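You operate a simulated robot arm through the tools that you are given. There is no shell and no other tool. Be economical: measure what you need, move in short steps, check, and stop when the job is done.

Carry out the task below with a simulated robot arm. There is one attempt and no reset: what you move stays moved.

## Task
Put things in order on the top of the dining table. At the end: the green glass jar is in the striped pot; the white lint roller stands where the red oil bottle stood; the red oil bottle stands where the green glass jar stood; the grey rubber pad stands where the white lint roller stood; whatever was shut is shut again. Leave all else as you found it, and nothing knocked over.
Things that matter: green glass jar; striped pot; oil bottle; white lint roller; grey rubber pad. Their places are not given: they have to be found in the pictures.

Only the result counts: the job must be done as asked and must still hold three seconds after the hand-in. Knocking over, shifting, dropping, spilling or breaking anything else fails it.

## Robot
A 7-joint arm with a two-finger parallel gripper, fixed in place. Base frame: the origin is at the foot of the arm, x ahead of it, y to its left, z up; the work surface is at about z = 0. Readings come in mm, degrees, newtons and seconds.
With the tool pointing down near the work surface it reaches from about 240 to 620 mm from the base axis. Its first joint turns from -66.0 to 66.0 degrees. Payload 2.6 kg.
The TCP is the grasp point between the finger pads, 30 mm short of the fingertips. In the tool frame z runs along the fingers and y along their closing line. Largest opening 94 mm; finger width 28, thickness 10; the body of the gripper, 50 by 96 mm, starts 55 mm behind the TCP.
Orientation is that of the tool frame in the base frame, as [roll, pitch, yaw] about the fixed x, y, z axes, in that order (R = Rz(yaw) Ry(pitch) Rx(roll)). With the fingers straight down and closing along the base's y, the tool's x points along the base's -x, its y along +y and its z along -z.

## Interface
- The arm moves only by the tool arm_command. Its arguments are lists of equal length, an entry for each row: "linear": the shift along the base's x, y, z in mm, a list of three; "turn": the turn, a rotation vector about the base's x, y, z in degrees, a list of three; "gripper": the gripper command, from -1 (fully open) to 1 (shut), values between in proportion. In form: {"linear": [[tx, ty, tz], ...], "turn": [[wx, wy, wz], ...], "gripper": [gripper, ...]}. A call has 1 to 20 rows; each row is the pose to reach, as a shift and turn from the pose commanded when the call began. Rows are played at 5 a second. More than 50 mm and 8.6 degrees between two rows, or a gripper value outside its range, and nothing of the call is played. A pose out of reach is approached as far as the arm can. The call stops where the force on the tool passes 40 N (or 10 N more than at its start, if that is more) or the arm is blocked; 0.2 s more then pass. Each finger travels about 72 mm/s and halts on what it meets, pressing with about 39 N; the grip force reading is that of the motor and also rises with nothing between the fingers. The clock runs only during rows and for 0.2 s after the last one: add rows that repeat a pose to give the fingers time. The reply holds the time, the measured pose of the TCP, the force on the tool along the base axes, the opening and the grip force, in the units named above and with some noise.
- Cameras (640 x 400 px; columns grow to the right, rows downward): "scene" is fixed at [43.8, 430.4, 565.5]; the picture's right is [-0.75, -0.66, 0.00], its down [-0.41, 0.46, -0.79] and it looks along [0.52, -0.59, -0.61] (base axes); focal length 218 px, centre (320, 200). "wrist" rides on the gripper at [-37, 0, -58] in the tool frame; the picture's right is [0.00, -1.00, 0.00], its down [0.97, 0.00, -0.24] and it looks along [0.24, 0.00, 0.97] (tool axes); focal length 218 px, centre (320, 200).
- capture(camera): a new picture of that camera. It takes no simulated time.
- measure_at(camera, pixels): for up to 12 pixels [column, row] of the newest picture of that camera ("zoom" is the newest enlarged one), the place [x, y, z] in the base frame of the surface seen there, good to about 2 mm, but the place of the scene camera against the robot may be out by one fixed shift of up to 12 mm in any direction. It takes no simulated time.
- zoom(camera, box): a new picture of the part [left, top, right, bottom] of that camera's present view, enlarged. It takes no simulated time.
- sign_off(): hands the job in; it is judged then, once.

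Work in short steps. Measure before you move; look again where a grasp or a placing could have gone wrong, and mend it. You have 80 turns and 38 pictures in all, those below and enlarged ones among them. Open the gripper and draw the arm clear of the work before you hand the job in, unless the task says otherwise; then end with one line.

The tools are called after "Emit:" as name(argument=value, ...) on one line, values as JSON. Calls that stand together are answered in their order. arm_command: Moves the arm, as the interface text tells. Its arguments: {"type":"object","properties":{"linear":{"type":"array","items":{"type":"array","items":{"type":"number"}}},"turn":{"type":"array","items":{"type":"array","items":{"type":"number"}}},"gripper":{"type":"array","items":{"type":"number"}}},"required":["linear","turn","gripper"]} The other tools are called the same way: capture (camera) takes a picture; measure_at (camera, pixels) gives the place of the surface under pixels of a picture; zoom (camera, box) takes an enlarged picture of a part of a camera's view; sign_off () hands the job in.

At the start:

```text
clock: 0.0
tcp_pos: [295.1, 17.9, 415.3]
orientation: [180.0, -0.1, 180.0]
ft_force: [0.9, 0.3, 0.3]
width: 93.8
finger_force: 0.2
```

scene: 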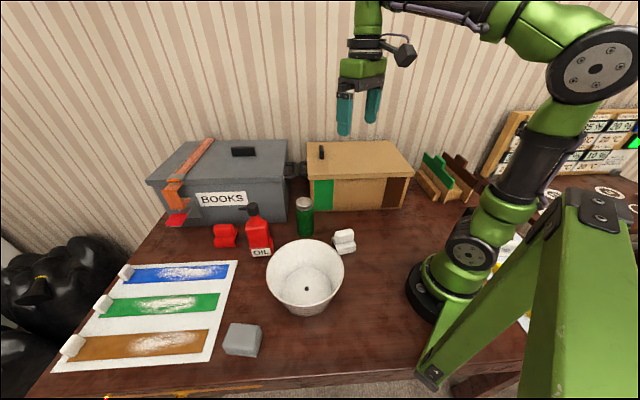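
wrist: 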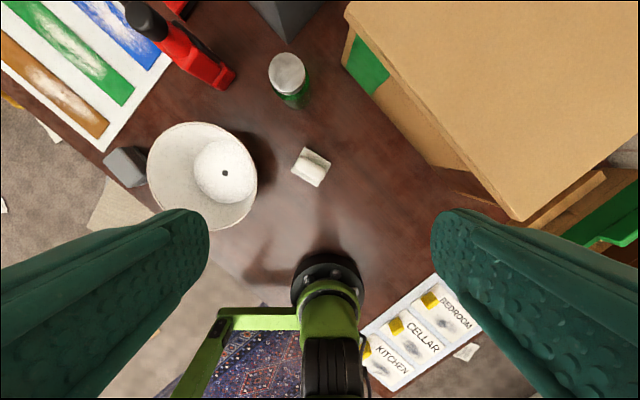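

The scene shows a red oil bottle (~258,235), green jar (~304,215), white object (~343,241), grey pad (~242,340) and a pot/bowl (~305,278). I zoom in to identify them.

Emit:
zoom(camera="scene", box=[200, 180, 380, 370])

Emit:
zoom(camera="wrist", box=[80, 0, 360, 240])

```text
2.11 times, centred on (290, 275) of scene
```

zoom: 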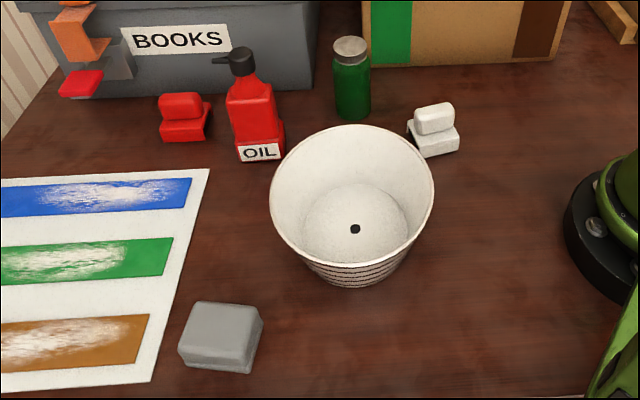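

```text
1.67 times, centred on (220, 120) of wrist
```

zoom: 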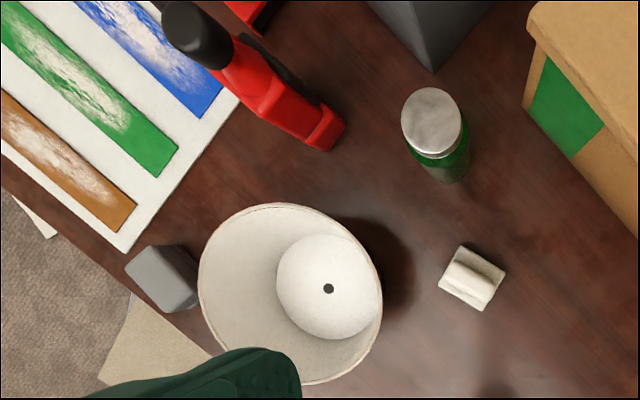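

The white block-with-roll at scene (343,241) is the lint roller; no swaps need a buffer if I go jar→pot, bottle→jar, roller→bottle, pad→roller. Measuring the objects.

Emit:
measure_at(camera="wrist", pixels=[[286, 64], [286, 80], [305, 67], [268, 72], [290, 104], [312, 157], [318, 167], [300, 178], [325, 160], [225, 173], [150, 160], [257, 180]])

Emit:
measure_at(camera="zoom", pixels=[[185, 30], [225, 60], [270, 100], [330, 115], [325, 148], [342, 125], [305, 140], [150, 265], [175, 310], [195, 290], [145, 248], [440, 170]])

Emit:
measure_at(camera="scene", pixels=[[252, 207], [258, 240], [260, 253], [250, 256], [272, 252], [304, 200], [305, 230], [343, 234], [345, 248], [240, 330], [306, 290], [230, 350]])

```text
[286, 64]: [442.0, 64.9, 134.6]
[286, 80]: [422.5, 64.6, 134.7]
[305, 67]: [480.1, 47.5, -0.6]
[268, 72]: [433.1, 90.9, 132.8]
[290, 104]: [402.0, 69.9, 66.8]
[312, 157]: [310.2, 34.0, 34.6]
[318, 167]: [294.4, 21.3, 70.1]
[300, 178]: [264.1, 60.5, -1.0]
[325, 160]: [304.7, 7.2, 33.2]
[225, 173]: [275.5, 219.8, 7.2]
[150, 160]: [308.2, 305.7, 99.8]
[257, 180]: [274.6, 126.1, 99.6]
```

```text
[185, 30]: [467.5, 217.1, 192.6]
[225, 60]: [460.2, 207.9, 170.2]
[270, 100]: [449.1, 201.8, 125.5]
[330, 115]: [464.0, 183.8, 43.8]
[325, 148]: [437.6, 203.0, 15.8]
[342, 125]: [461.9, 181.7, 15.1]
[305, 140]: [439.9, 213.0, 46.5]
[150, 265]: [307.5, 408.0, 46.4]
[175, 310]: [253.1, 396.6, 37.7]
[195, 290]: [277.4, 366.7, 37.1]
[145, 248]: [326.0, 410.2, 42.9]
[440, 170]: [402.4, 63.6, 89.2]
```

```text
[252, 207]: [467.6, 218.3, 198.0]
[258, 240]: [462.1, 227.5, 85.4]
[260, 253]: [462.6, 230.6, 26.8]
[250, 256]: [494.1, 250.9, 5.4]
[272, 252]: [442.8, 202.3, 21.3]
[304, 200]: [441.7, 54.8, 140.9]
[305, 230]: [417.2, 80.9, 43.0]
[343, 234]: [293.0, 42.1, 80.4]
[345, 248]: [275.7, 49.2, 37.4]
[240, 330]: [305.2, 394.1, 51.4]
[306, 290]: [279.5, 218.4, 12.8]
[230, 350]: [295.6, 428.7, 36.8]
```

Wrist readings give jar top ≈(432,65,135), pot rim z≈100, floor ≈7. I move to a vantage above the jar and bottle for a better look.

Emit:
arm_command(linear=[[40, 25, 0], [80, 50, 0], [120, 75, 0], [150, 100, 0], [180, 120, 0], [180, 120, 0]], turn=[[0, 0, 0], [0, 0, 0], [0, 0, 0], [0, 0, 0], [0, 0, 0], [0, 0, 0]], gripper=[-1, -1, -1, -1, -1, -1])

Emit:
capture(camera="wrist")

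```text
clock: 1.4
tcp_pos: [463.1, 132.1, 406.4]
orientation: [-180.0, 0.1, -179.9]
ft_force: [0.3, 0.2, 0.2]
width: 94.2
finger_force: 0.0
out of reach, approached as far as the arm can: row 5, 6
```

```text
33 pictures are left
```

wrist: 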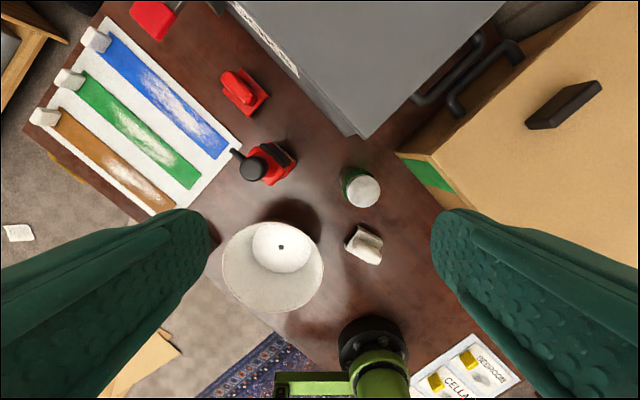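

A good overhead view: bottle at (260,165), jar (361,188), lint roller (364,245). I zoom and measure.

Emit:
zoom(camera="wrist", box=[208, 130, 400, 280])

```text
2.67 times, centred on (304, 205) of wrist
```

zoom: 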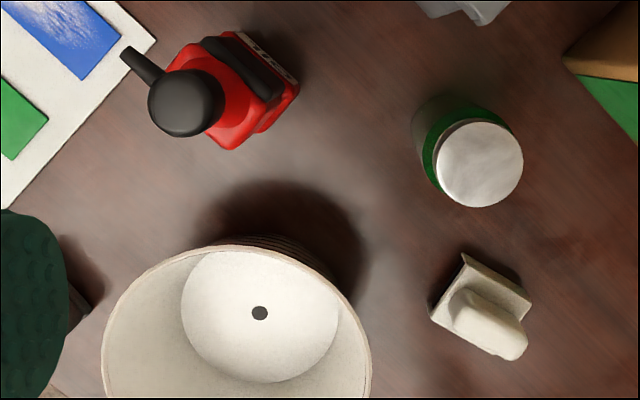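

Measuring edges of jar cap, bottle cap/body, roller and pot rim on the zoom.

Emit:
measure_at(camera="zoom", pixels=[[480, 165], [442, 165], [518, 165], [480, 127], [480, 202], [420, 130], [260, 313], [182, 310], [338, 310], [260, 255], [106, 340], [368, 340]])

Emit:
measure_at(camera="zoom", pixels=[[187, 105], [130, 58], [152, 105], [222, 105], [187, 135], [240, 95], [222, 125], [235, 148], [296, 90], [240, 35], [240, 68], [272, 95]])

Emit:
measure_at(camera="zoom", pixels=[[465, 256], [530, 297], [433, 316], [500, 352], [460, 305], [490, 322], [515, 345], [478, 290], [515, 300], [445, 310], [470, 270], [505, 310]])

```text
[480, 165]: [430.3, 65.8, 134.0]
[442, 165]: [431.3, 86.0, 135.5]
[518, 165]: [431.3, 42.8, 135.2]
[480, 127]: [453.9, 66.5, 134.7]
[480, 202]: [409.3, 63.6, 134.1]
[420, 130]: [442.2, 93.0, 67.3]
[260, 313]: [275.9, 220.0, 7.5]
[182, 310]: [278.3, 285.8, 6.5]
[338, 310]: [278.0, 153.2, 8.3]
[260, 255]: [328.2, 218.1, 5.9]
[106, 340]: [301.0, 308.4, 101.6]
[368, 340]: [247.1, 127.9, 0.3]
```

```text
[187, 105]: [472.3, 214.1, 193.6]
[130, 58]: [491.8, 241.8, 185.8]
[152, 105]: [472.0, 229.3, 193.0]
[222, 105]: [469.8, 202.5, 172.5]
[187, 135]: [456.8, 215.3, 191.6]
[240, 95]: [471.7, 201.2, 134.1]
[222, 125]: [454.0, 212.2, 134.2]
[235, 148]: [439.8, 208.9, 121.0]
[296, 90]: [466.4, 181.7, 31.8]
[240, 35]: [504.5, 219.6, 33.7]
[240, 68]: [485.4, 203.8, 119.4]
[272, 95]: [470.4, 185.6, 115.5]
```

```text
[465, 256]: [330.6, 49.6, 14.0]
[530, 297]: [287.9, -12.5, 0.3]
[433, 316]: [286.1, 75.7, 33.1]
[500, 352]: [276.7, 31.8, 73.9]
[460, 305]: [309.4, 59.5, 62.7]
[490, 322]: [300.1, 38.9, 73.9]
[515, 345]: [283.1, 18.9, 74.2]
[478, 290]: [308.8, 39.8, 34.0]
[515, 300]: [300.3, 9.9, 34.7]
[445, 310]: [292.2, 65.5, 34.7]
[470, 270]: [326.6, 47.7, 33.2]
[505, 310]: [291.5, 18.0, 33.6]
```

Jar axis ≈(431,65), pot centre ≈(277,219), bottle axis ≈(471,214), roller base ≈(305,37). Before grasping the jar I check the neighbouring boxes' edges.

Emit:
measure_at(camera="wrist", pixels=[[357, 137], [366, 135], [347, 128], [399, 153], [410, 155], [433, 157], [456, 190], [445, 200], [300, 75], [460, 112], [450, 98], [240, 20]])

```text
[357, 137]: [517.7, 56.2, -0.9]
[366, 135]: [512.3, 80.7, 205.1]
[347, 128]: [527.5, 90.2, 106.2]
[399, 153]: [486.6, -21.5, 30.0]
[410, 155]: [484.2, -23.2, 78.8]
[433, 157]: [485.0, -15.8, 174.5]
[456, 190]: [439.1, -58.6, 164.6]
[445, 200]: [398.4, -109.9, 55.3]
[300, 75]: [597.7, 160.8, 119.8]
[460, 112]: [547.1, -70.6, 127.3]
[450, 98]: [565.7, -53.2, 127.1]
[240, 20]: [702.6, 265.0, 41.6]
```

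Clearances: grey box corner (512,81) 205 high, tan box corner (485,-16) 175 high; closing along y at the jar is clear. I move above the jar.

Emit:
arm_command(linear=[[-10, -20, -40], [-22, -45, -75], [-32, -67, -110], [-32, -67, -150], [-32, -67, -150]], turn=[[0, 0, 0], [0, 0, 0], [0, 0, 0], [0, 0, 0], [0, 0, 0]], gripper=[-1, -1, -1, -1, -1])

```text
clock: 2.6
tcp_pos: [431.0, 64.7, 259.7]
orientation: [179.9, 0.1, -180.0]
ft_force: [-0.1, -0.7, 0.3]
width: 94.0
finger_force: 0.0
```

I'm directly above the jar at z 260; descend to z≈102 with open fingers, then close.

Emit:
arm_command(linear=[[0, 0, -40], [0, 0, -80], [0, 0, -110], [0, 0, -140], [0, 0, -157], [0, 0, -157], [0, 0, -157], [0, 0, -157], [0, 0, -157]], turn=[[0, 0, 0], [0, 0, 0], [0, 0, 0], [0, 0, 0], [0, 0, 0], [0, 0, 0], [0, 0, 0], [0, 0, 0], [0, 0, 0]], gripper=[-1, -1, -1, -1, -1, -1, 1, 1, 1])

```text
clock: 4.6
tcp_pos: [431.8, 67.1, 100.7]
orientation: [180.0, 0.0, -179.9]
ft_force: [-0.9, -0.5, -0.3]
width: 59.6
finger_force: 38.0
```

Gripped at width 59.6 with 38 N. Lift 130 mm and check.

Emit:
arm_command(linear=[[0, 0, 10], [0, 0, 40], [0, 0, 80], [0, 0, 120], [0, 0, 140], [-35, 35, 140], [-70, 70, 140], [-105, 105, 140], [-135, 135, 140], [-154, 152, 140], [-154, 152, 140]], turn=[[0, 0, 0], [0, 0, 0], [0, 0, 0], [0, 0, 0], [0, 0, 0], [0, 0, 0], [0, 0, 0], [0, 0, 0], [0, 0, 0], [0, 0, 0], [0, 0, 0]], gripper=[1, 1, 1, 1, 1, 1, 1, 1, 1, 1, 1])

Emit:
capture(camera="wrist")

Emit:
capture(camera="scene")

```text
clock: 7.0
tcp_pos: [277.8, 217.4, 242.1]
orientation: [-180.0, 0.0, 179.9]
ft_force: [0.4, 0.2, -2.5]
width: 59.3
finger_force: 39.6
```

```text
31 pictures are left
```

wrist: 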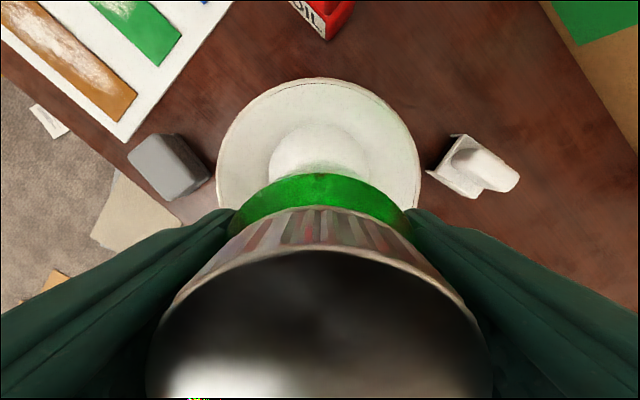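

```text
30 pictures are left
```

scene: 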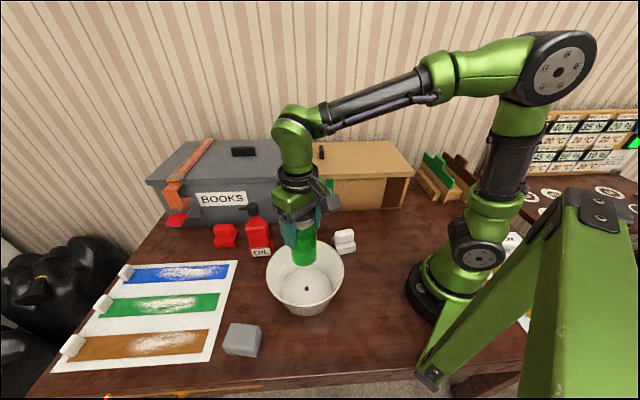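

Jar held above the pot centre. TCP should end ≈108 with the jar on the pot floor (7 mm); lower gradually.

Emit:
arm_command(linear=[[0, 1, -40], [0, 1, -80], [0, 1, -110], [0, 1, -125], [0, 1, -130], [0, 1, -133], [0, 1, -133]], turn=[[0, 0, 0], [0, 0, 0], [0, 0, 0], [0, 0, 0], [0, 0, 0], [0, 0, 0], [0, 0, 0]], gripper=[1, 1, 1, 1, 1, 1, 1])

```text
clock: 8.6
tcp_pos: [277.5, 219.3, 108.5]
orientation: [-180.0, 0.1, 180.0]
ft_force: [-0.5, 0.3, -2.8]
width: 59.6
finger_force: 38.9
```

Force is still the jar's weight, so it's not quite touching; step down in small increments.

Emit:
arm_command(linear=[[0, 0, -1], [0, 0, -2], [0, 0, -2]], turn=[[0, 0, 0], [0, 0, 0], [0, 0, 0]], gripper=[1, 1, 1])

```text
clock: 9.4
tcp_pos: [277.1, 219.1, 106.7]
orientation: [179.9, 0.3, 179.9]
ft_force: [-5.4, -8.6, 31.6]
width: 59.7
finger_force: 39.6
```

Contact made (31 N up). Ease up 1 mm, open fully, wait, then rise.

Emit:
arm_command(linear=[[0, 0, 1], [0, 0, 1], [0, 0, 1], [0, 0, 1], [0, 0, 1], [0, 0, 40], [0, 0, 85], [0, 0, 130], [0, 0, 170], [0, 0, 170]], turn=[[0, 0, 0], [0, 0, 0], [0, 0, 0], [0, 0, 0], [0, 0, 0], [0, 0, 0], [0, 0, 0], [0, 0, 0], [0, 0, 0], [0, 0, 0]], gripper=[1, -0.3, -1, -1, -1, -1, -1, -1, -1, -1])

Emit:
zoom(camera="scene", box=[200, 180, 380, 370])

```text
clock: 11.6
tcp_pos: [277.7, 216.1, 276.4]
orientation: [180.0, 0.0, -179.8]
ft_force: [-0.5, 0.3, 0.2]
width: 94.1
finger_force: 0.2
```

```text
2.11 times, centred on (290, 275) of scene
```

zoom: 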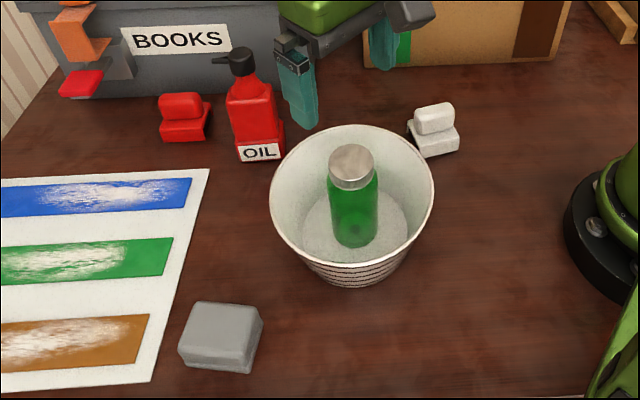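

The jar stands upright in the pot. Next the bottle: move above it and yaw +50° so the fingers close across the nozzle direction.

Emit:
arm_command(linear=[[0, 0, 20], [25, 0, 40], [60, 0, 50], [95, 0, 50], [130, 0, 50], [150, 0, 50], [150, 0, 50]], turn=[[0, 0, 8], [0, 0, 16], [0, 0, 24], [0, 0, 32], [0, 0, 40], [0, 0, 48], [0, 0, 48]], gripper=[-1, -1, -1, -1, -1, -1, -1])

Emit:
zoom(camera="wrist", box=[160, 0, 480, 200])

```text
clock: 13.2
tcp_pos: [427.9, 217.2, 323.9]
orientation: [180.0, 0.0, -131.8]
ft_force: [0.2, 0.0, 0.0]
width: 94.1
finger_force: 0.1
```

```text
2.00 times, centred on (320, 100) of wrist
```

zoom: 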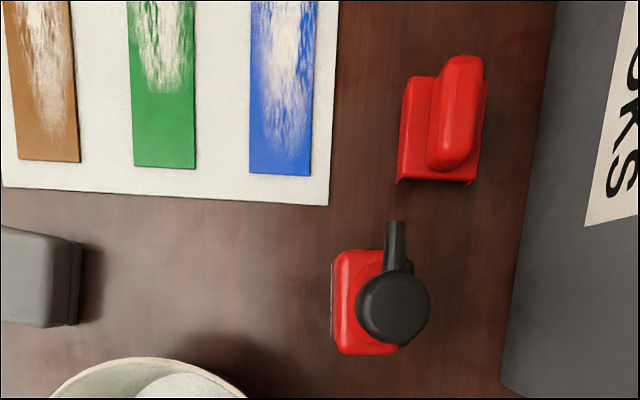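

Nozzle is aligned with the picture's vertical, so yaw is right. Measure the cap and body.

Emit:
measure_at(camera="zoom", pixels=[[393, 308], [362, 308], [425, 308], [393, 340], [393, 280], [397, 228], [335, 255], [341, 350], [334, 300], [375, 255], [365, 300], [350, 345]])

Emit:
zoom(camera="scene", box=[225, 190, 305, 270])

```text
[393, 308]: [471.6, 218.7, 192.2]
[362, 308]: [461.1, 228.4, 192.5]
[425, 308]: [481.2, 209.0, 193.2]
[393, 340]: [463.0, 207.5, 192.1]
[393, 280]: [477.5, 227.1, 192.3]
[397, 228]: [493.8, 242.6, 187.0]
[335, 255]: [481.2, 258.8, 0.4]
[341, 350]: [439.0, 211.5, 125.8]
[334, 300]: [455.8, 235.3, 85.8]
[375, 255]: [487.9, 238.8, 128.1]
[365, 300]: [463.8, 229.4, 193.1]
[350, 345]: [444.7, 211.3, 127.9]
```

```text
5.00 times, centred on (265, 230) of scene
```

zoom: 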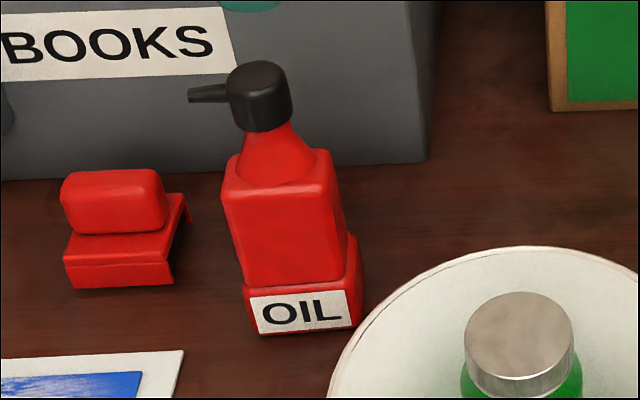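

Cap axis ≈(471,217), cap spans z≈165–193 above a red cone that widens downward. I'll grip the cap with the fingertips at z≈160 (TCP 190): move over first, then down.

Emit:
arm_command(linear=[[22, 0, -20], [43, 0, -50], [43, 0, -85], [43, 0, -115], [43, 0, -134], [43, 0, -134]], turn=[[0, 0, 0], [0, 0, 0], [0, 0, 0], [0, 0, 0], [0, 0, 0], [0, 0, 0]], gripper=[-1, -1, -1, -1, -1, -1])

Emit:
capture(camera="wrist")

```text
clock: 14.6
tcp_pos: [470.5, 217.8, 191.2]
orientation: [180.0, 0.0, -131.9]
ft_force: [-0.6, 0.0, 0.5]
width: 94.0
finger_force: 0.0
```

```text
26 pictures are left
```

wrist: 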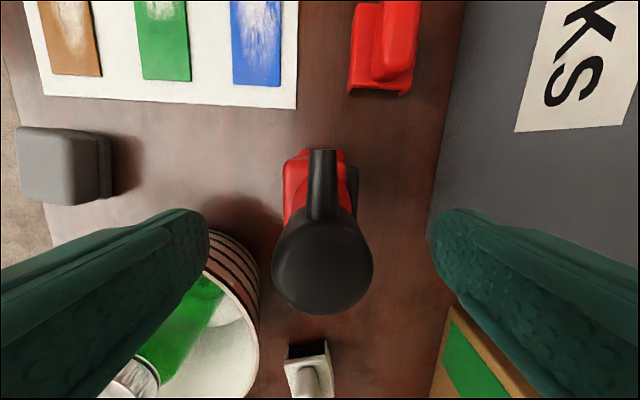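

Cap is centred between the fingers (col 322). Close and lift a little.

Emit:
arm_command(linear=[[0, 0, 0], [0, 0, 0], [0, 0, 0], [0, 0, 0], [0, 0, 5], [0, 0, 10], [0, 0, 10]], turn=[[0, 0, 0], [0, 0, 0], [0, 0, 0], [0, 0, 0], [0, 0, 0], [0, 0, 0], [0, 0, 0]], gripper=[0, 1, 1, 1, 1, 1, 1])

Emit:
zoom(camera="scene", box=[205, 170, 325, 270])

```text
clock: 16.2
tcp_pos: [469.7, 218.2, 202.0]
orientation: [180.0, 0.0, -131.9]
ft_force: [0.0, 0.9, -1.8]
width: 31.1
finger_force: 38.7
```

```text
4.00 times, centred on (265, 220) of scene
```

zoom: 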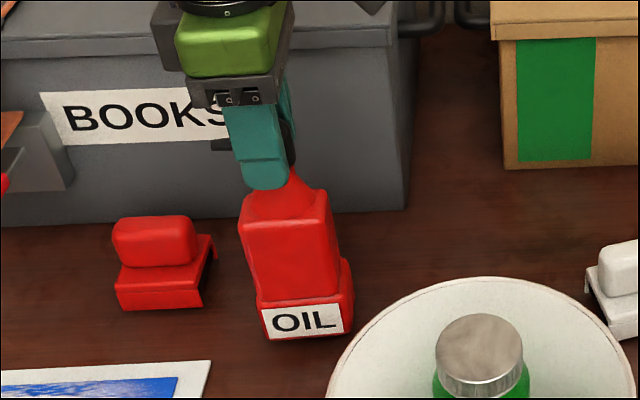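

Bottle is lifted (≈1.8 N) and upright. Carry it (−39,−148) to where the jar stood, staying slightly raised.

Emit:
arm_command(linear=[[0, 0, 15], [-10, -40, 20], [-20, -80, 20], [-30, -118, 20], [-39, -148, 20], [-39, -148, 20], [-39, -148, 0], [-39, -148, -6], [-39, -148, -6]], turn=[[0, 0, 0], [0, 0, 0], [0, 0, 0], [0, 0, 0], [0, 0, 0], [0, 0, 0], [0, 0, 0], [0, 0, 0], [0, 0, 0]], gripper=[1, 1, 1, 1, 1, 1, 1, 1, 1])

Emit:
zoom(camera="scene", box=[225, 150, 385, 270])

```text
clock: 18.2
tcp_pos: [430.9, 70.9, 194.2]
orientation: [180.0, 0.0, -131.8]
ft_force: [-0.1, 0.7, -2.4]
width: 31.0
finger_force: 38.7
```

```text
3.33 times, centred on (305, 210) of scene
```

zoom: 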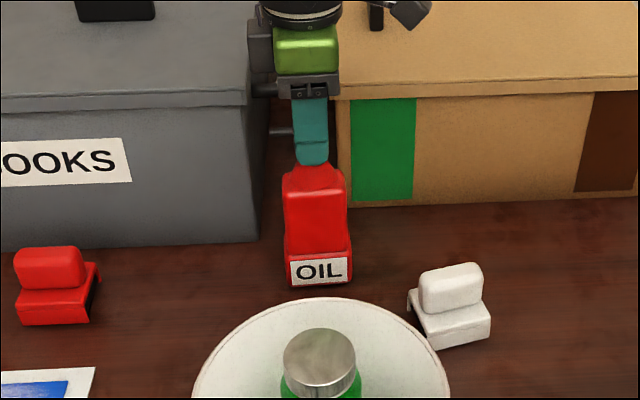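

Bottle upright over the target; lower the last ~3 mm to contact.

Emit:
arm_command(linear=[[0, -1, -1.5], [0, -1, -3], [0, -1, -4], [0, -1, -4]], turn=[[0, 0, 0], [0, 0, 0], [0, 0, 0], [0, 0, 0]], gripper=[1, 1, 1, 1])

```text
clock: 19.2
tcp_pos: [430.6, 68.5, 192.1]
orientation: [179.9, 0.0, -132.0]
ft_force: [0.5, 0.0, -2.3]
width: 30.6
finger_force: 38.9
```

Still hanging; continue down.

Emit:
arm_command(linear=[[0, 0, -1], [0, 0, -2], [0, 0, -2]], turn=[[0, 0, 0], [0, 0, 0], [0, 0, 0]], gripper=[1, 1, 1])

```text
clock: 20.0
tcp_pos: [432.7, 68.4, 190.9]
orientation: [-179.8, 0.0, -132.0]
ft_force: [-3.0, -3.8, 16.9]
width: 30.7
finger_force: 39.1
```

Contact (17 N). Release gradually and rise, then look at the result and the lint roller.

Emit:
arm_command(linear=[[0, 0, 0.5], [0, 0, 0.5], [0, 0, 0.5], [0, 0, 0.5], [0, 0, 0.5], [0, 0, 35], [0, 0, 75], [-20, 0, 115], [-50, 0, 130], [-50, 0, 130]], turn=[[0, 0, 0], [0, 0, 0], [0, 0, 0], [0, 0, 0], [0, 0, 0], [0, 0, 0], [0, 0, 0], [0, 0, 0], [0, 0, 0], [0, 0, 0]], gripper=[0.2, -0.3, -1, -1, -1, -1, -1, -1, -1, -1])

Emit:
capture(camera="wrist")

Emit:
zoom(camera="scene", box=[205, 170, 365, 290])

```text
clock: 22.2
tcp_pos: [378.8, 71.5, 319.4]
orientation: [180.0, 0.0, -131.9]
ft_force: [-1.0, -0.4, -0.4]
width: 94.1
finger_force: 0.1
```

```text
23 pictures are left
```

wrist: 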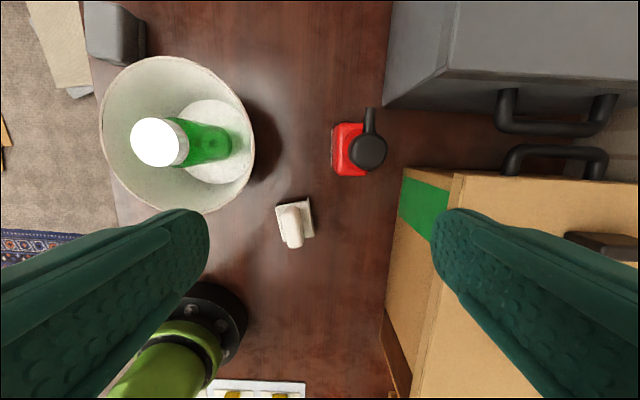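

```text
3.33 times, centred on (285, 230) of scene
```

zoom: 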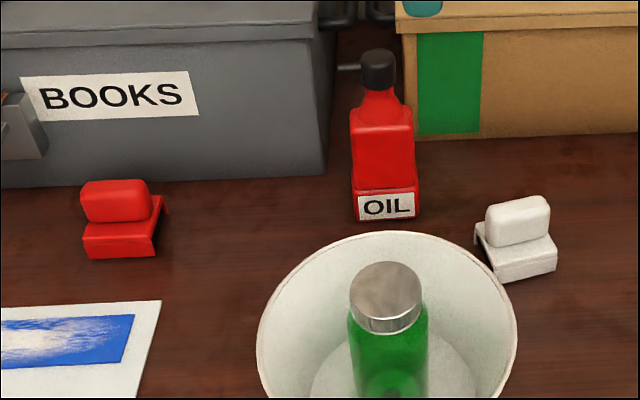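

Bottle stands where the jar was. Now inspect the lint roller at wrist (295,222).

Emit:
zoom(camera="wrist", box=[264, 192, 328, 252])

Emit:
measure_at(camera="zoom", pixels=[[170, 110], [375, 60], [405, 280], [400, 240], [200, 250], [215, 290], [300, 150], [240, 170], [280, 360], [290, 250], [190, 180], [380, 150]])

```text
6.67 times, centred on (296, 222) of wrist
```

zoom: 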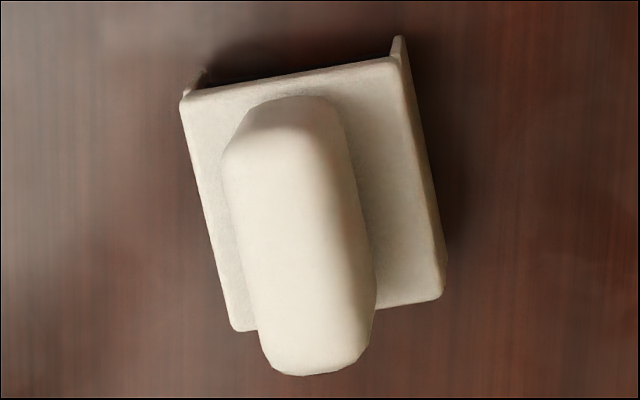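

```text
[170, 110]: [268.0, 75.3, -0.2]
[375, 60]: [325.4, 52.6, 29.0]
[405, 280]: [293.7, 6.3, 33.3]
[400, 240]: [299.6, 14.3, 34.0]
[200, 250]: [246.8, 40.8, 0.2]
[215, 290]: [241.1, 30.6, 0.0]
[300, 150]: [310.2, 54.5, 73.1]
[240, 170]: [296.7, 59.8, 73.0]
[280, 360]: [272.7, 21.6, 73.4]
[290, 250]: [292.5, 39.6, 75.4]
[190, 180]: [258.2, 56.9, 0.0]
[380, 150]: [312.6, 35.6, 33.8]
```

Roller base corners average to ≈(291,38), 57 mm wide across and its long axis at ~60°; I yaw +12° so the fingers close across the 57 mm width, and go above it.

Emit:
arm_command(linear=[[-40, -15, 0], [-75, -30, 0], [-88, -33, -40], [-88, -33, -85], [-88, -33, -130], [-88, -33, -170], [-88, -33, -170]], turn=[[0, 0, 6], [0, 0, 12], [0, 0, 12], [0, 0, 12], [0, 0, 12], [0, 0, 12], [0, 0, 12]], gripper=[-1, -1, -1, -1, -1, -1, -1])

Emit:
capture(camera="wrist")

```text
clock: 23.8
tcp_pos: [291.3, 33.9, 148.2]
orientation: [-179.9, 0.0, -120.0]
ft_force: [0.2, 0.4, 0.1]
width: 93.9
finger_force: 0.1
```

```text
20 pictures are left
```

wrist: 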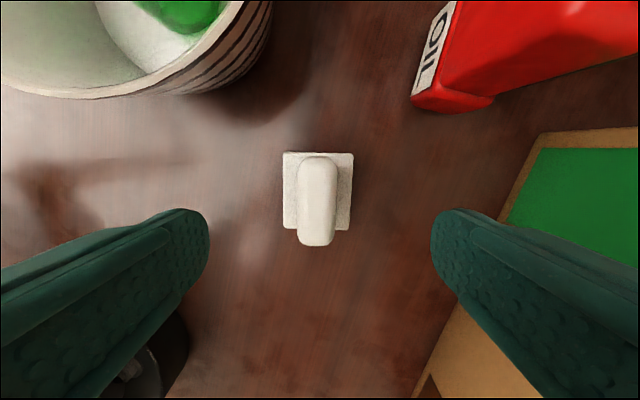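

Well aligned. Measure the base to refine the centre.

Emit:
measure_at(camera="wrist", pixels=[[286, 156], [350, 156], [348, 226], [287, 226], [287, 190], [349, 190], [318, 200], [318, 160], [318, 240]])

```text
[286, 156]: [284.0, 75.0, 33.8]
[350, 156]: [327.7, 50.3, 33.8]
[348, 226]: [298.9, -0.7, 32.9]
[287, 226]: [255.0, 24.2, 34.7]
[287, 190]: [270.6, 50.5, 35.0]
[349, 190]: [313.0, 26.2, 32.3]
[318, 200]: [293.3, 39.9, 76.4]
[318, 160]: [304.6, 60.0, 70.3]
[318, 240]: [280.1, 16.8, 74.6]
```

Base centre ≈(291,37). Descend to z≈35 and close.

Emit:
arm_command(linear=[[0, 2, -40], [0, 2, -80], [0, 2, -100], [0, 2, -113], [0, 2, -113], [0, 2, -113], [0, 2, -113], [0, 2, -113]], turn=[[0, 0, 0], [0, 0, 0], [0, 0, 0], [0, 0, 0], [0, 0, 0], [0, 0, 0], [0, 0, 0], [0, 0, 0]], gripper=[-1, -1, -1, -1, -1, 0.5, 1, 1])

```text
clock: 25.6
tcp_pos: [292.8, 39.2, 38.5]
orientation: [-179.8, 0.1, -119.9]
ft_force: [-1.8, 1.2, 32.2]
width: 55.5
finger_force: 38.9
```

A 32 N upward force at z 38.5 is unexpected; look before lifting.

Emit:
capture(camera="wrist")

Emit:
zoom(camera="scene", box=[280, 180, 420, 290])

```text
19 pictures are left
```

wrist: 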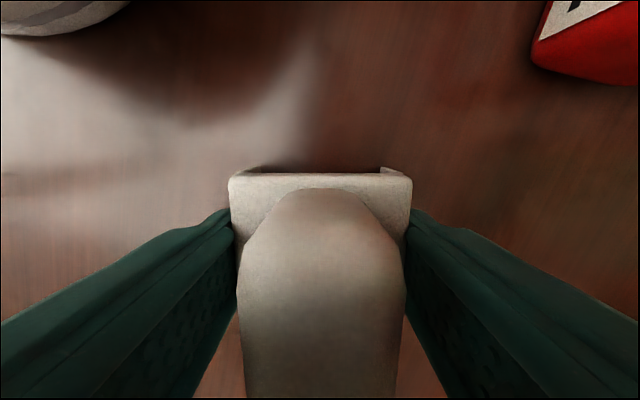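

```text
3.64 times, centred on (350, 235) of scene
```

zoom: 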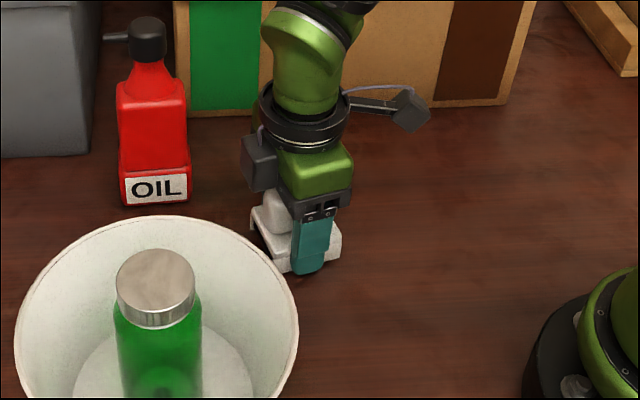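

The grasp looks sound, fingers on both flanks of the base. Lift a few mm to see the force settle.

Emit:
arm_command(linear=[[0, 0, 3], [0, 0, 8], [0, 0, 15], [0, 0, 15]], turn=[[0, 0, 0], [0, 0, 0], [0, 0, 0], [0, 0, 0]], gripper=[1, 1, 1, 1])

Emit:
zoom(camera="scene", box=[310, 200, 390, 270])

```text
clock: 26.6
tcp_pos: [293.2, 37.0, 52.3]
orientation: [-180.0, 0.0, -120.0]
ft_force: [-0.5, -0.9, -0.7]
width: 55.5
finger_force: 39.3
```

```text
5.71 times, centred on (350, 235) of scene
```

zoom: 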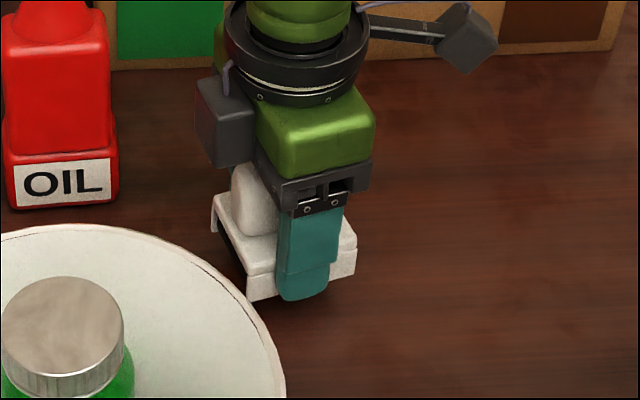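

Roller lifted level. The bottle and pot flank the direct path, so raise to z≈260, then cross to above the old bottle spot (470,214).

Emit:
arm_command(linear=[[0, 0, 42], [0, 0, 84], [0, 0, 126], [0, 0, 168], [0, 0, 210], [30, 30, 215], [60, 60, 215], [90, 90, 215], [120, 119, 215], [150, 148, 215], [179, 177, 215], [179, 177, 215]], turn=[[0, 0, 0], [0, 0, 0], [0, 0, 0], [0, 0, 0], [0, 0, 0], [0, 0, 0], [0, 0, 0], [0, 0, 0], [0, 0, 0], [0, 0, 0], [0, 0, 0], [0, 0, 0]], gripper=[1, 1, 1, 1, 1, 1, 1, 1, 1, 1, 1, 1])

```text
clock: 29.2
tcp_pos: [474.0, 217.0, 265.9]
orientation: [-179.9, -0.2, -120.0]
ft_force: [-0.4, 0.3, -1.8]
width: 55.4
finger_force: 39.2
```

Over the target; lower to about 8 mm above the surface.

Emit:
arm_command(linear=[[-1, -1, -45], [-1, -1, -90], [-1, -1, -135], [-1, -1, -180], [-1, -1, -205], [-1, -1, -219], [-1, -1, -219]], turn=[[0, 0, 0], [0, 0, 0], [0, 0, 0], [0, 0, 0], [0, 0, 0], [0, 0, 0], [0, 0, 0]], gripper=[1, 1, 1, 1, 1, 1, 1])

Emit:
zoom(camera="scene", box=[215, 190, 315, 270])

```text
clock: 30.8
tcp_pos: [470.9, 214.0, 46.8]
orientation: [180.0, -0.1, -120.0]
ft_force: [0.4, 0.5, -1.4]
width: 55.1
finger_force: 39.6
```

```text
5.00 times, centred on (265, 230) of scene
```

zoom: 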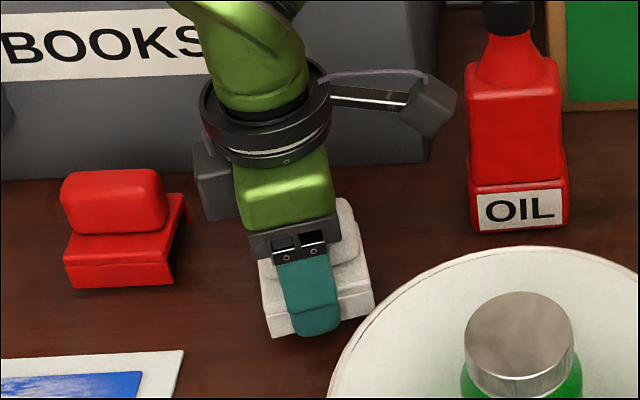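

Hovering ~8 mm up at (471,214). Step down to contact.

Emit:
arm_command(linear=[[0, 0, -4], [0, 0, -6], [0, 0, -7], [0, 0, -7]], turn=[[0, 0, 0], [0, 0, 0], [0, 0, 0], [0, 0, 0]], gripper=[1, 1, 1, 1])

```text
clock: 31.8
tcp_pos: [471.3, 213.1, 41.4]
orientation: [180.0, 0.0, -119.9]
ft_force: [-0.3, 0.0, -0.4]
width: 55.2
finger_force: 39.5
```

Emit:
arm_command(linear=[[0, 0, -1], [0, 0, -2], [0, 0, -3], [0, 0, -3]], turn=[[0, 0, 0], [0, 0, 0], [0, 0, 0], [0, 0, 0]], gripper=[1, 1, 1, 1])

```text
clock: 32.8
tcp_pos: [471.2, 213.9, 37.9]
orientation: [-180.0, 0.2, -119.9]
ft_force: [-1.8, 1.2, 8.4]
width: 55.5
finger_force: 38.6
```

Contact at 8 N. Open and rise straight up.

Emit:
arm_command(linear=[[0, 0, 0], [0, 0, 0], [0, 0, 0], [0, 0, 0], [0, 0, 30], [0, 0, 70], [0, 0, 115], [0, 0, 160], [0, 0, 205], [0, 0, 205]], turn=[[0, 0, 0], [0, 0, 0], [0, 0, 0], [0, 0, 0], [0, 0, 0], [0, 0, 0], [0, 0, 0], [0, 0, 0], [0, 0, 0], [0, 0, 0]], gripper=[0, -1, -1, -1, -1, -1, -1, -1, -1, -1])

Emit:
capture(camera="wrist")

Emit:
zoom(camera="scene", box=[195, 190, 355, 370])

```text
clock: 35.0
tcp_pos: [470.7, 214.1, 244.8]
orientation: [179.9, 0.0, -120.0]
ft_force: [-0.3, 0.4, -0.1]
width: 94.3
finger_force: 0.0
```

```text
15 pictures are left
```

wrist: 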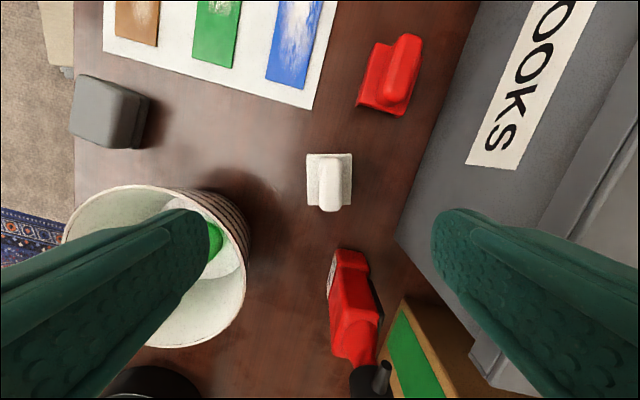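

```text
2.22 times, centred on (275, 280) of scene
```

zoom: 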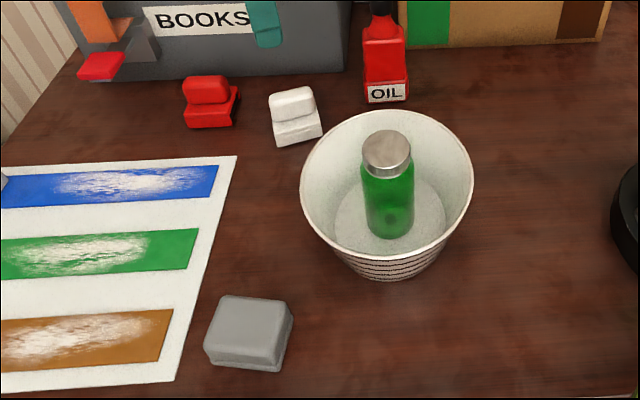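

Roller stands at the bottle's old spot. Now measure the grey pad, at wrist (75–150, 75–148).

Emit:
measure_at(camera="wrist", pixels=[[82, 82], [135, 95], [78, 130], [118, 145], [105, 112], [148, 98], [138, 145], [128, 118], [140, 120], [308, 155], [350, 155], [348, 203]])

```text
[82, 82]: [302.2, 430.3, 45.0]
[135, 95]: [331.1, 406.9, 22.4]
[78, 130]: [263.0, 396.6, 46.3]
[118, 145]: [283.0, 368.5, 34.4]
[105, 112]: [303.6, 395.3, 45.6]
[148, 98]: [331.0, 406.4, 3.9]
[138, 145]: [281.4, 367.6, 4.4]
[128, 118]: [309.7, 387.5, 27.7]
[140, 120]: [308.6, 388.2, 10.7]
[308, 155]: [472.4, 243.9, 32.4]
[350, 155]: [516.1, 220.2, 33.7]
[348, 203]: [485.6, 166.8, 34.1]
```

Roller centre reads ≈(479,206), about 12 mm off the bottle's spot (470,215): it moved along the closing axis on release. I re-grasp it: descend at (473,209), close gently (this also centres it), lift slightly.

Emit:
arm_command(linear=[[2, -5, -45], [2, -5, -90], [2, -5, -135], [2, -5, -180], [2, -5, -203], [2, -5, -203], [2, -5, -203], [2, -5, -203], [2, -5, -203], [2, -5, -203], [2, -5, -203]], turn=[[0, 0, 0], [0, 0, 0], [0, 0, 0], [0, 0, 0], [0, 0, 0], [0, 0, 0], [0, 0, 0], [0, 0, 0], [0, 0, 0], [0, 0, 0], [0, 0, 0]], gripper=[-1, -1, -1, -1, -1, -1, -0.7, -0.4, -0.2, 0, 0])

Emit:
capture(camera="wrist")

```text
clock: 37.4
tcp_pos: [473.3, 208.1, 39.7]
orientation: [-180.0, 0.0, -120.1]
ft_force: [0.1, -0.1, 0.2]
width: 55.2
finger_force: 39.0
```

```text
13 pictures are left
```

wrist: 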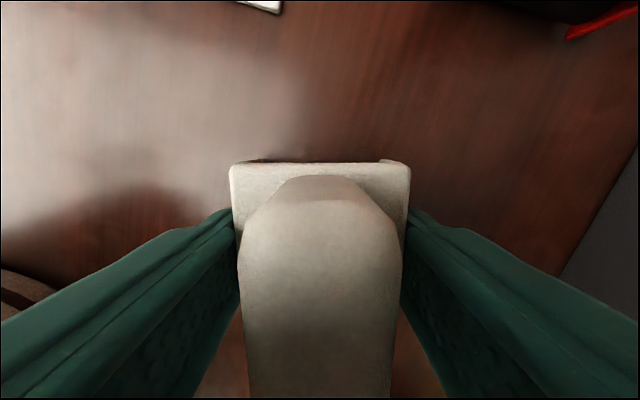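

Centred at cols 230–410. Lift 4 mm, shift (−3,+6), lower, and open slowly.

Emit:
arm_command(linear=[[0, 0, 3], [-1, 2, 5], [-3, 6, 5], [-3, 6, 5], [-3, 6, 1.5], [-3, 6, 0.5], [-3, 6, 0.5], [-3, 6, 0.5], [-3, 6, 0.5], [-3, 6, 0.5], [-3, 6, 0.5], [-3, 6, 0.5], [-3, 6, 0.5], [-3, 6, 0.5]], turn=[[0, 0, 0], [0, 0, 0], [0, 0, 0], [0, 0, 0], [0, 0, 0], [0, 0, 0], [0, 0, 0], [0, 0, 0], [0, 0, 0], [0, 0, 0], [0, 0, 0], [0, 0, 0], [0, 0, 0], [0, 0, 0]], gripper=[0, 0, 0, 0, 0, 0, 0, -0.1, -0.17, -0.22, -0.28, -0.4, -0.7, -1])

Emit:
capture(camera="wrist")

```text
clock: 40.4
tcp_pos: [469.0, 214.9, 40.2]
orientation: [179.9, -0.1, -120.0]
ft_force: [0.3, -0.5, -0.1]
width: 94.1
finger_force: 0.0
```

```text
12 pictures are left
```

wrist: 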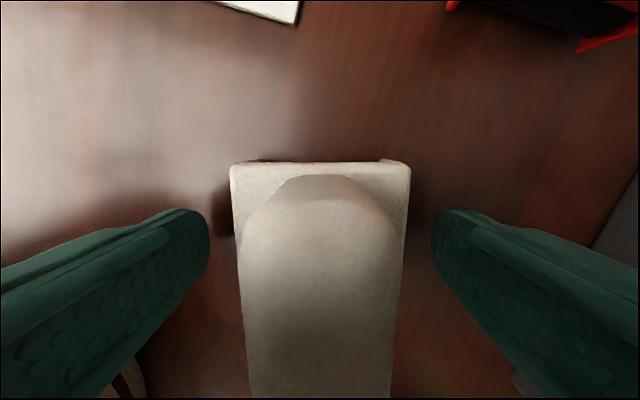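

Roller is still centred after opening. Rise straight up and check it again.

Emit:
arm_command(linear=[[0, 0, 10], [0, 0, 25], [0, 0, 50], [0, 0, 95], [0, 0, 140], [0, 0, 185], [0, 0, 205], [0, 0, 205]], turn=[[0, 0, 0], [0, 0, 0], [0, 0, 0], [0, 0, 0], [0, 0, 0], [0, 0, 0], [0, 0, 0], [0, 0, 0]], gripper=[-1, -1, -1, -1, -1, -1, -1, -1])

Emit:
capture(camera="wrist")

Emit:
measure_at(camera="wrist", pixels=[[298, 155], [340, 155], [338, 203], [300, 203], [338, 180], [332, 264], [363, 262], [335, 350], [84, 85], [130, 98], [80, 130], [115, 145]])

```text
clock: 42.2
tcp_pos: [470.3, 212.9, 245.1]
orientation: [179.9, 0.0, -120.0]
ft_force: [0.4, 0.2, 1.0]
width: 94.0
finger_force: 0.1
```

```text
11 pictures are left
```

wrist: 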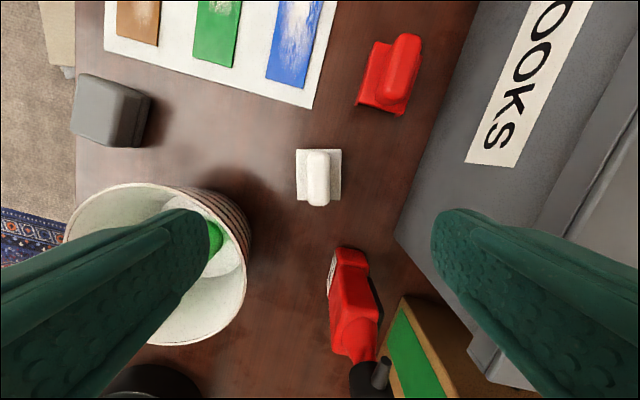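

```text
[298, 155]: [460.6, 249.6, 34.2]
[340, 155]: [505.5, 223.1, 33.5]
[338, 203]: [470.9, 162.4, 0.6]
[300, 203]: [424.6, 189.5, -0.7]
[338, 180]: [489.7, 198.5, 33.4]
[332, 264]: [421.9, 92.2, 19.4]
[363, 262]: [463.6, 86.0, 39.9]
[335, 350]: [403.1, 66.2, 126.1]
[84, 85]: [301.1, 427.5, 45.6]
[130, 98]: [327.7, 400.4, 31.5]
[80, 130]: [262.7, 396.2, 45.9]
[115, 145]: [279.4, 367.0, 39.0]
```

Roller centre now ≈(470,213) and the bottle ≈(431,67): both good. Next go above the grey pad at ≈(293.5,400.5), turning −21° to close across its short side.

Emit:
arm_command(linear=[[-30, 32, 0], [-60, 64, 0], [-90, 95, 0], [-120, 127, 0], [-150, 158, 0], [-176, 186, 0], [-176, 186, -40], [-176, 186, -80], [-176, 186, -80]], turn=[[0, 0, -4], [0, 0, -8], [0, 0, -12], [0, 0, -16], [0, 0, -20], [0, 0, -21], [0, 0, -21], [0, 0, -21], [0, 0, -21]], gripper=[-1, -1, -1, -1, -1, -1, -1, -1, -1])

Emit:
capture(camera="wrist")

```text
clock: 44.2
tcp_pos: [294.5, 402.2, 164.8]
orientation: [-179.9, 0.0, -141.0]
ft_force: [-0.7, -0.2, 0.3]
width: 94.3
finger_force: 0.0
```

```text
10 pictures are left
```

wrist: 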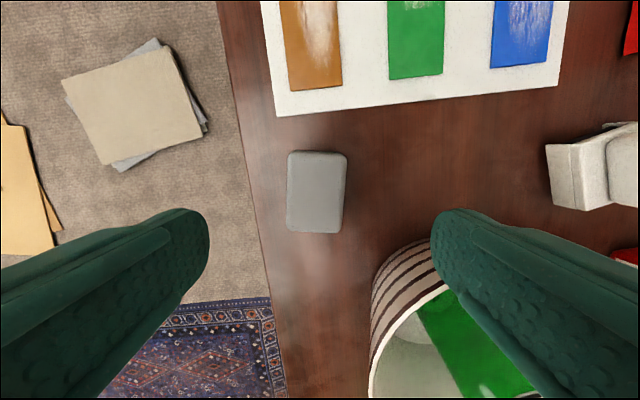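

Pad aligned at cols 287–347, rows 150–233. Measure its edges.

Emit:
measure_at(camera="wrist", pixels=[[291, 190], [340, 190], [345, 190], [316, 155], [316, 228], [316, 190], [395, 260], [440, 215]])

```text
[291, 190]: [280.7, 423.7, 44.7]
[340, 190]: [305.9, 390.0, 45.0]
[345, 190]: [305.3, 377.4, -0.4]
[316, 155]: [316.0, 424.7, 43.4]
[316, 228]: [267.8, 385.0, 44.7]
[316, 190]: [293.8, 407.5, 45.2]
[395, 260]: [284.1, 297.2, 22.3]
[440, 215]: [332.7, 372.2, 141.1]
```

Pad centre ≈(293,404). Descend to z≈36 and close.

Emit:
arm_command(linear=[[-1, 3, -45], [-1, 3, -90], [-1, 3, -115], [-1, 3, -128], [-1, 3, -128], [-1, 3, -128], [-1, 3, -128], [-1, 3, -128], [-1, 3, -128], [-1, 3, -123], [-1, 3, -113], [-1, 3, -113]], turn=[[0, 0, 0], [0, 0, 0], [0, 0, 0], [0, 0, 0], [0, 0, 0], [0, 0, 0], [0, 0, 0], [0, 0, 0], [0, 0, 0], [0, 0, 0], [0, 0, 0], [0, 0, 0]], gripper=[-1, -1, -1, -1, -1, -0.3, 0, 0.5, 0.5, 0.5, 0.5, 0.5])

Emit:
zoom(camera="scene", box=[195, 230, 355, 380])

```text
clock: 46.8
tcp_pos: [292.6, 405.5, 52.1]
orientation: [179.9, 0.0, -141.0]
ft_force: [-1.2, -0.1, -1.1]
width: 53.9
finger_force: 39.0
```

```text
2.67 times, centred on (275, 305) of scene
```

zoom: 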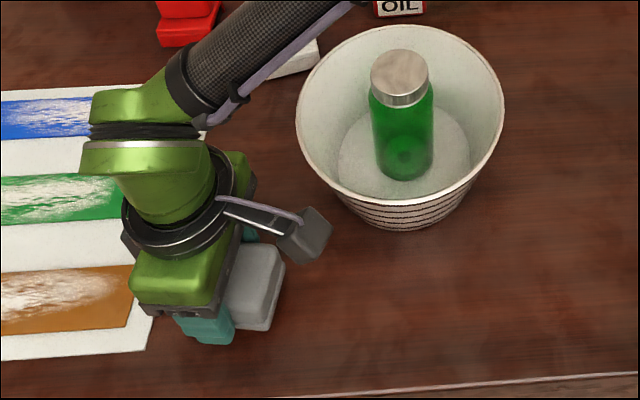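

Pad gripped (53.9 mm) and lifted. Raise to z≈255 to clear the jar, then cross to the roller's old spot (291,37).

Emit:
arm_command(linear=[[0, 0, 45], [0, 0, 90], [0, 0, 135], [0, 0, 180], [0, 0, 205], [0, -45, 205], [0, -90, 205], [0, -135, 205], [0, -180, 205], [0, -225, 205], [0, -270, 205], [0, -315, 205], [-1.5, -350, 205], [-1.5, -367.5, 205], [-1.5, -367.5, 205]], turn=[[0, 0, 0], [0, 0, 0], [0, 0, 0], [0, 0, 0], [0, 0, 0], [0, 0, 0], [0, 0, 0], [0, 0, 0], [0, 0, 0], [0, 0, 0], [0, 0, 0], [0, 0, 0], [0, 0, 0], [0, 0, 0], [0, 0, 0]], gripper=[0.5, 0.5, 0.5, 0.5, 0.5, 0.5, 0.5, 0.5, 0.5, 0.5, 0.5, 0.5, 0.5, 0.5, 0.5])

```text
clock: 50.0
tcp_pos: [289.4, 35.0, 257.9]
orientation: [180.0, 0.0, -140.9]
ft_force: [0.0, -0.8, -0.5]
width: 53.8
finger_force: 38.6
```

Above the target; lower to a few mm above the table.

Emit:
arm_command(linear=[[1, 1, -45], [1, 1, -90], [1, 1, -135], [1, 1, -180], [1, 1, -205], [1, 1, -215], [1, 1, -215]], turn=[[0, 0, 0], [0, 0, 0], [0, 0, 0], [0, 0, 0], [0, 0, 0], [0, 0, 0], [0, 0, 0]], gripper=[0.5, 0.5, 0.5, 0.5, 0.5, 0.5, 0.5])

Emit:
capture(camera="wrist")

```text
clock: 51.6
tcp_pos: [292.6, 37.8, 41.9]
orientation: [180.0, 0.0, -141.0]
ft_force: [0.1, 0.0, -0.3]
width: 53.9
finger_force: 38.7
```

```text
8 pictures are left
```

wrist: 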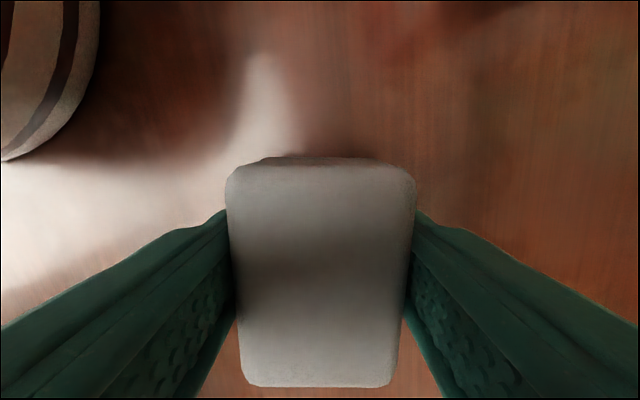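

Pad is held squarely; lower about 4–5 mm to contact.

Emit:
arm_command(linear=[[0, 0, -2], [0, 0, -3.5], [0, 0, -4.5], [0, 0, -4.5]], turn=[[0, 0, 0], [0, 0, 0], [0, 0, 0], [0, 0, 0]], gripper=[0.5, 0.5, 0.5, 0.5])

```text
clock: 52.6
tcp_pos: [292.5, 36.2, 37.4]
orientation: [-180.0, 0.0, -140.9]
ft_force: [-0.9, -0.8, 0.0]
width: 53.5
finger_force: 39.0
```

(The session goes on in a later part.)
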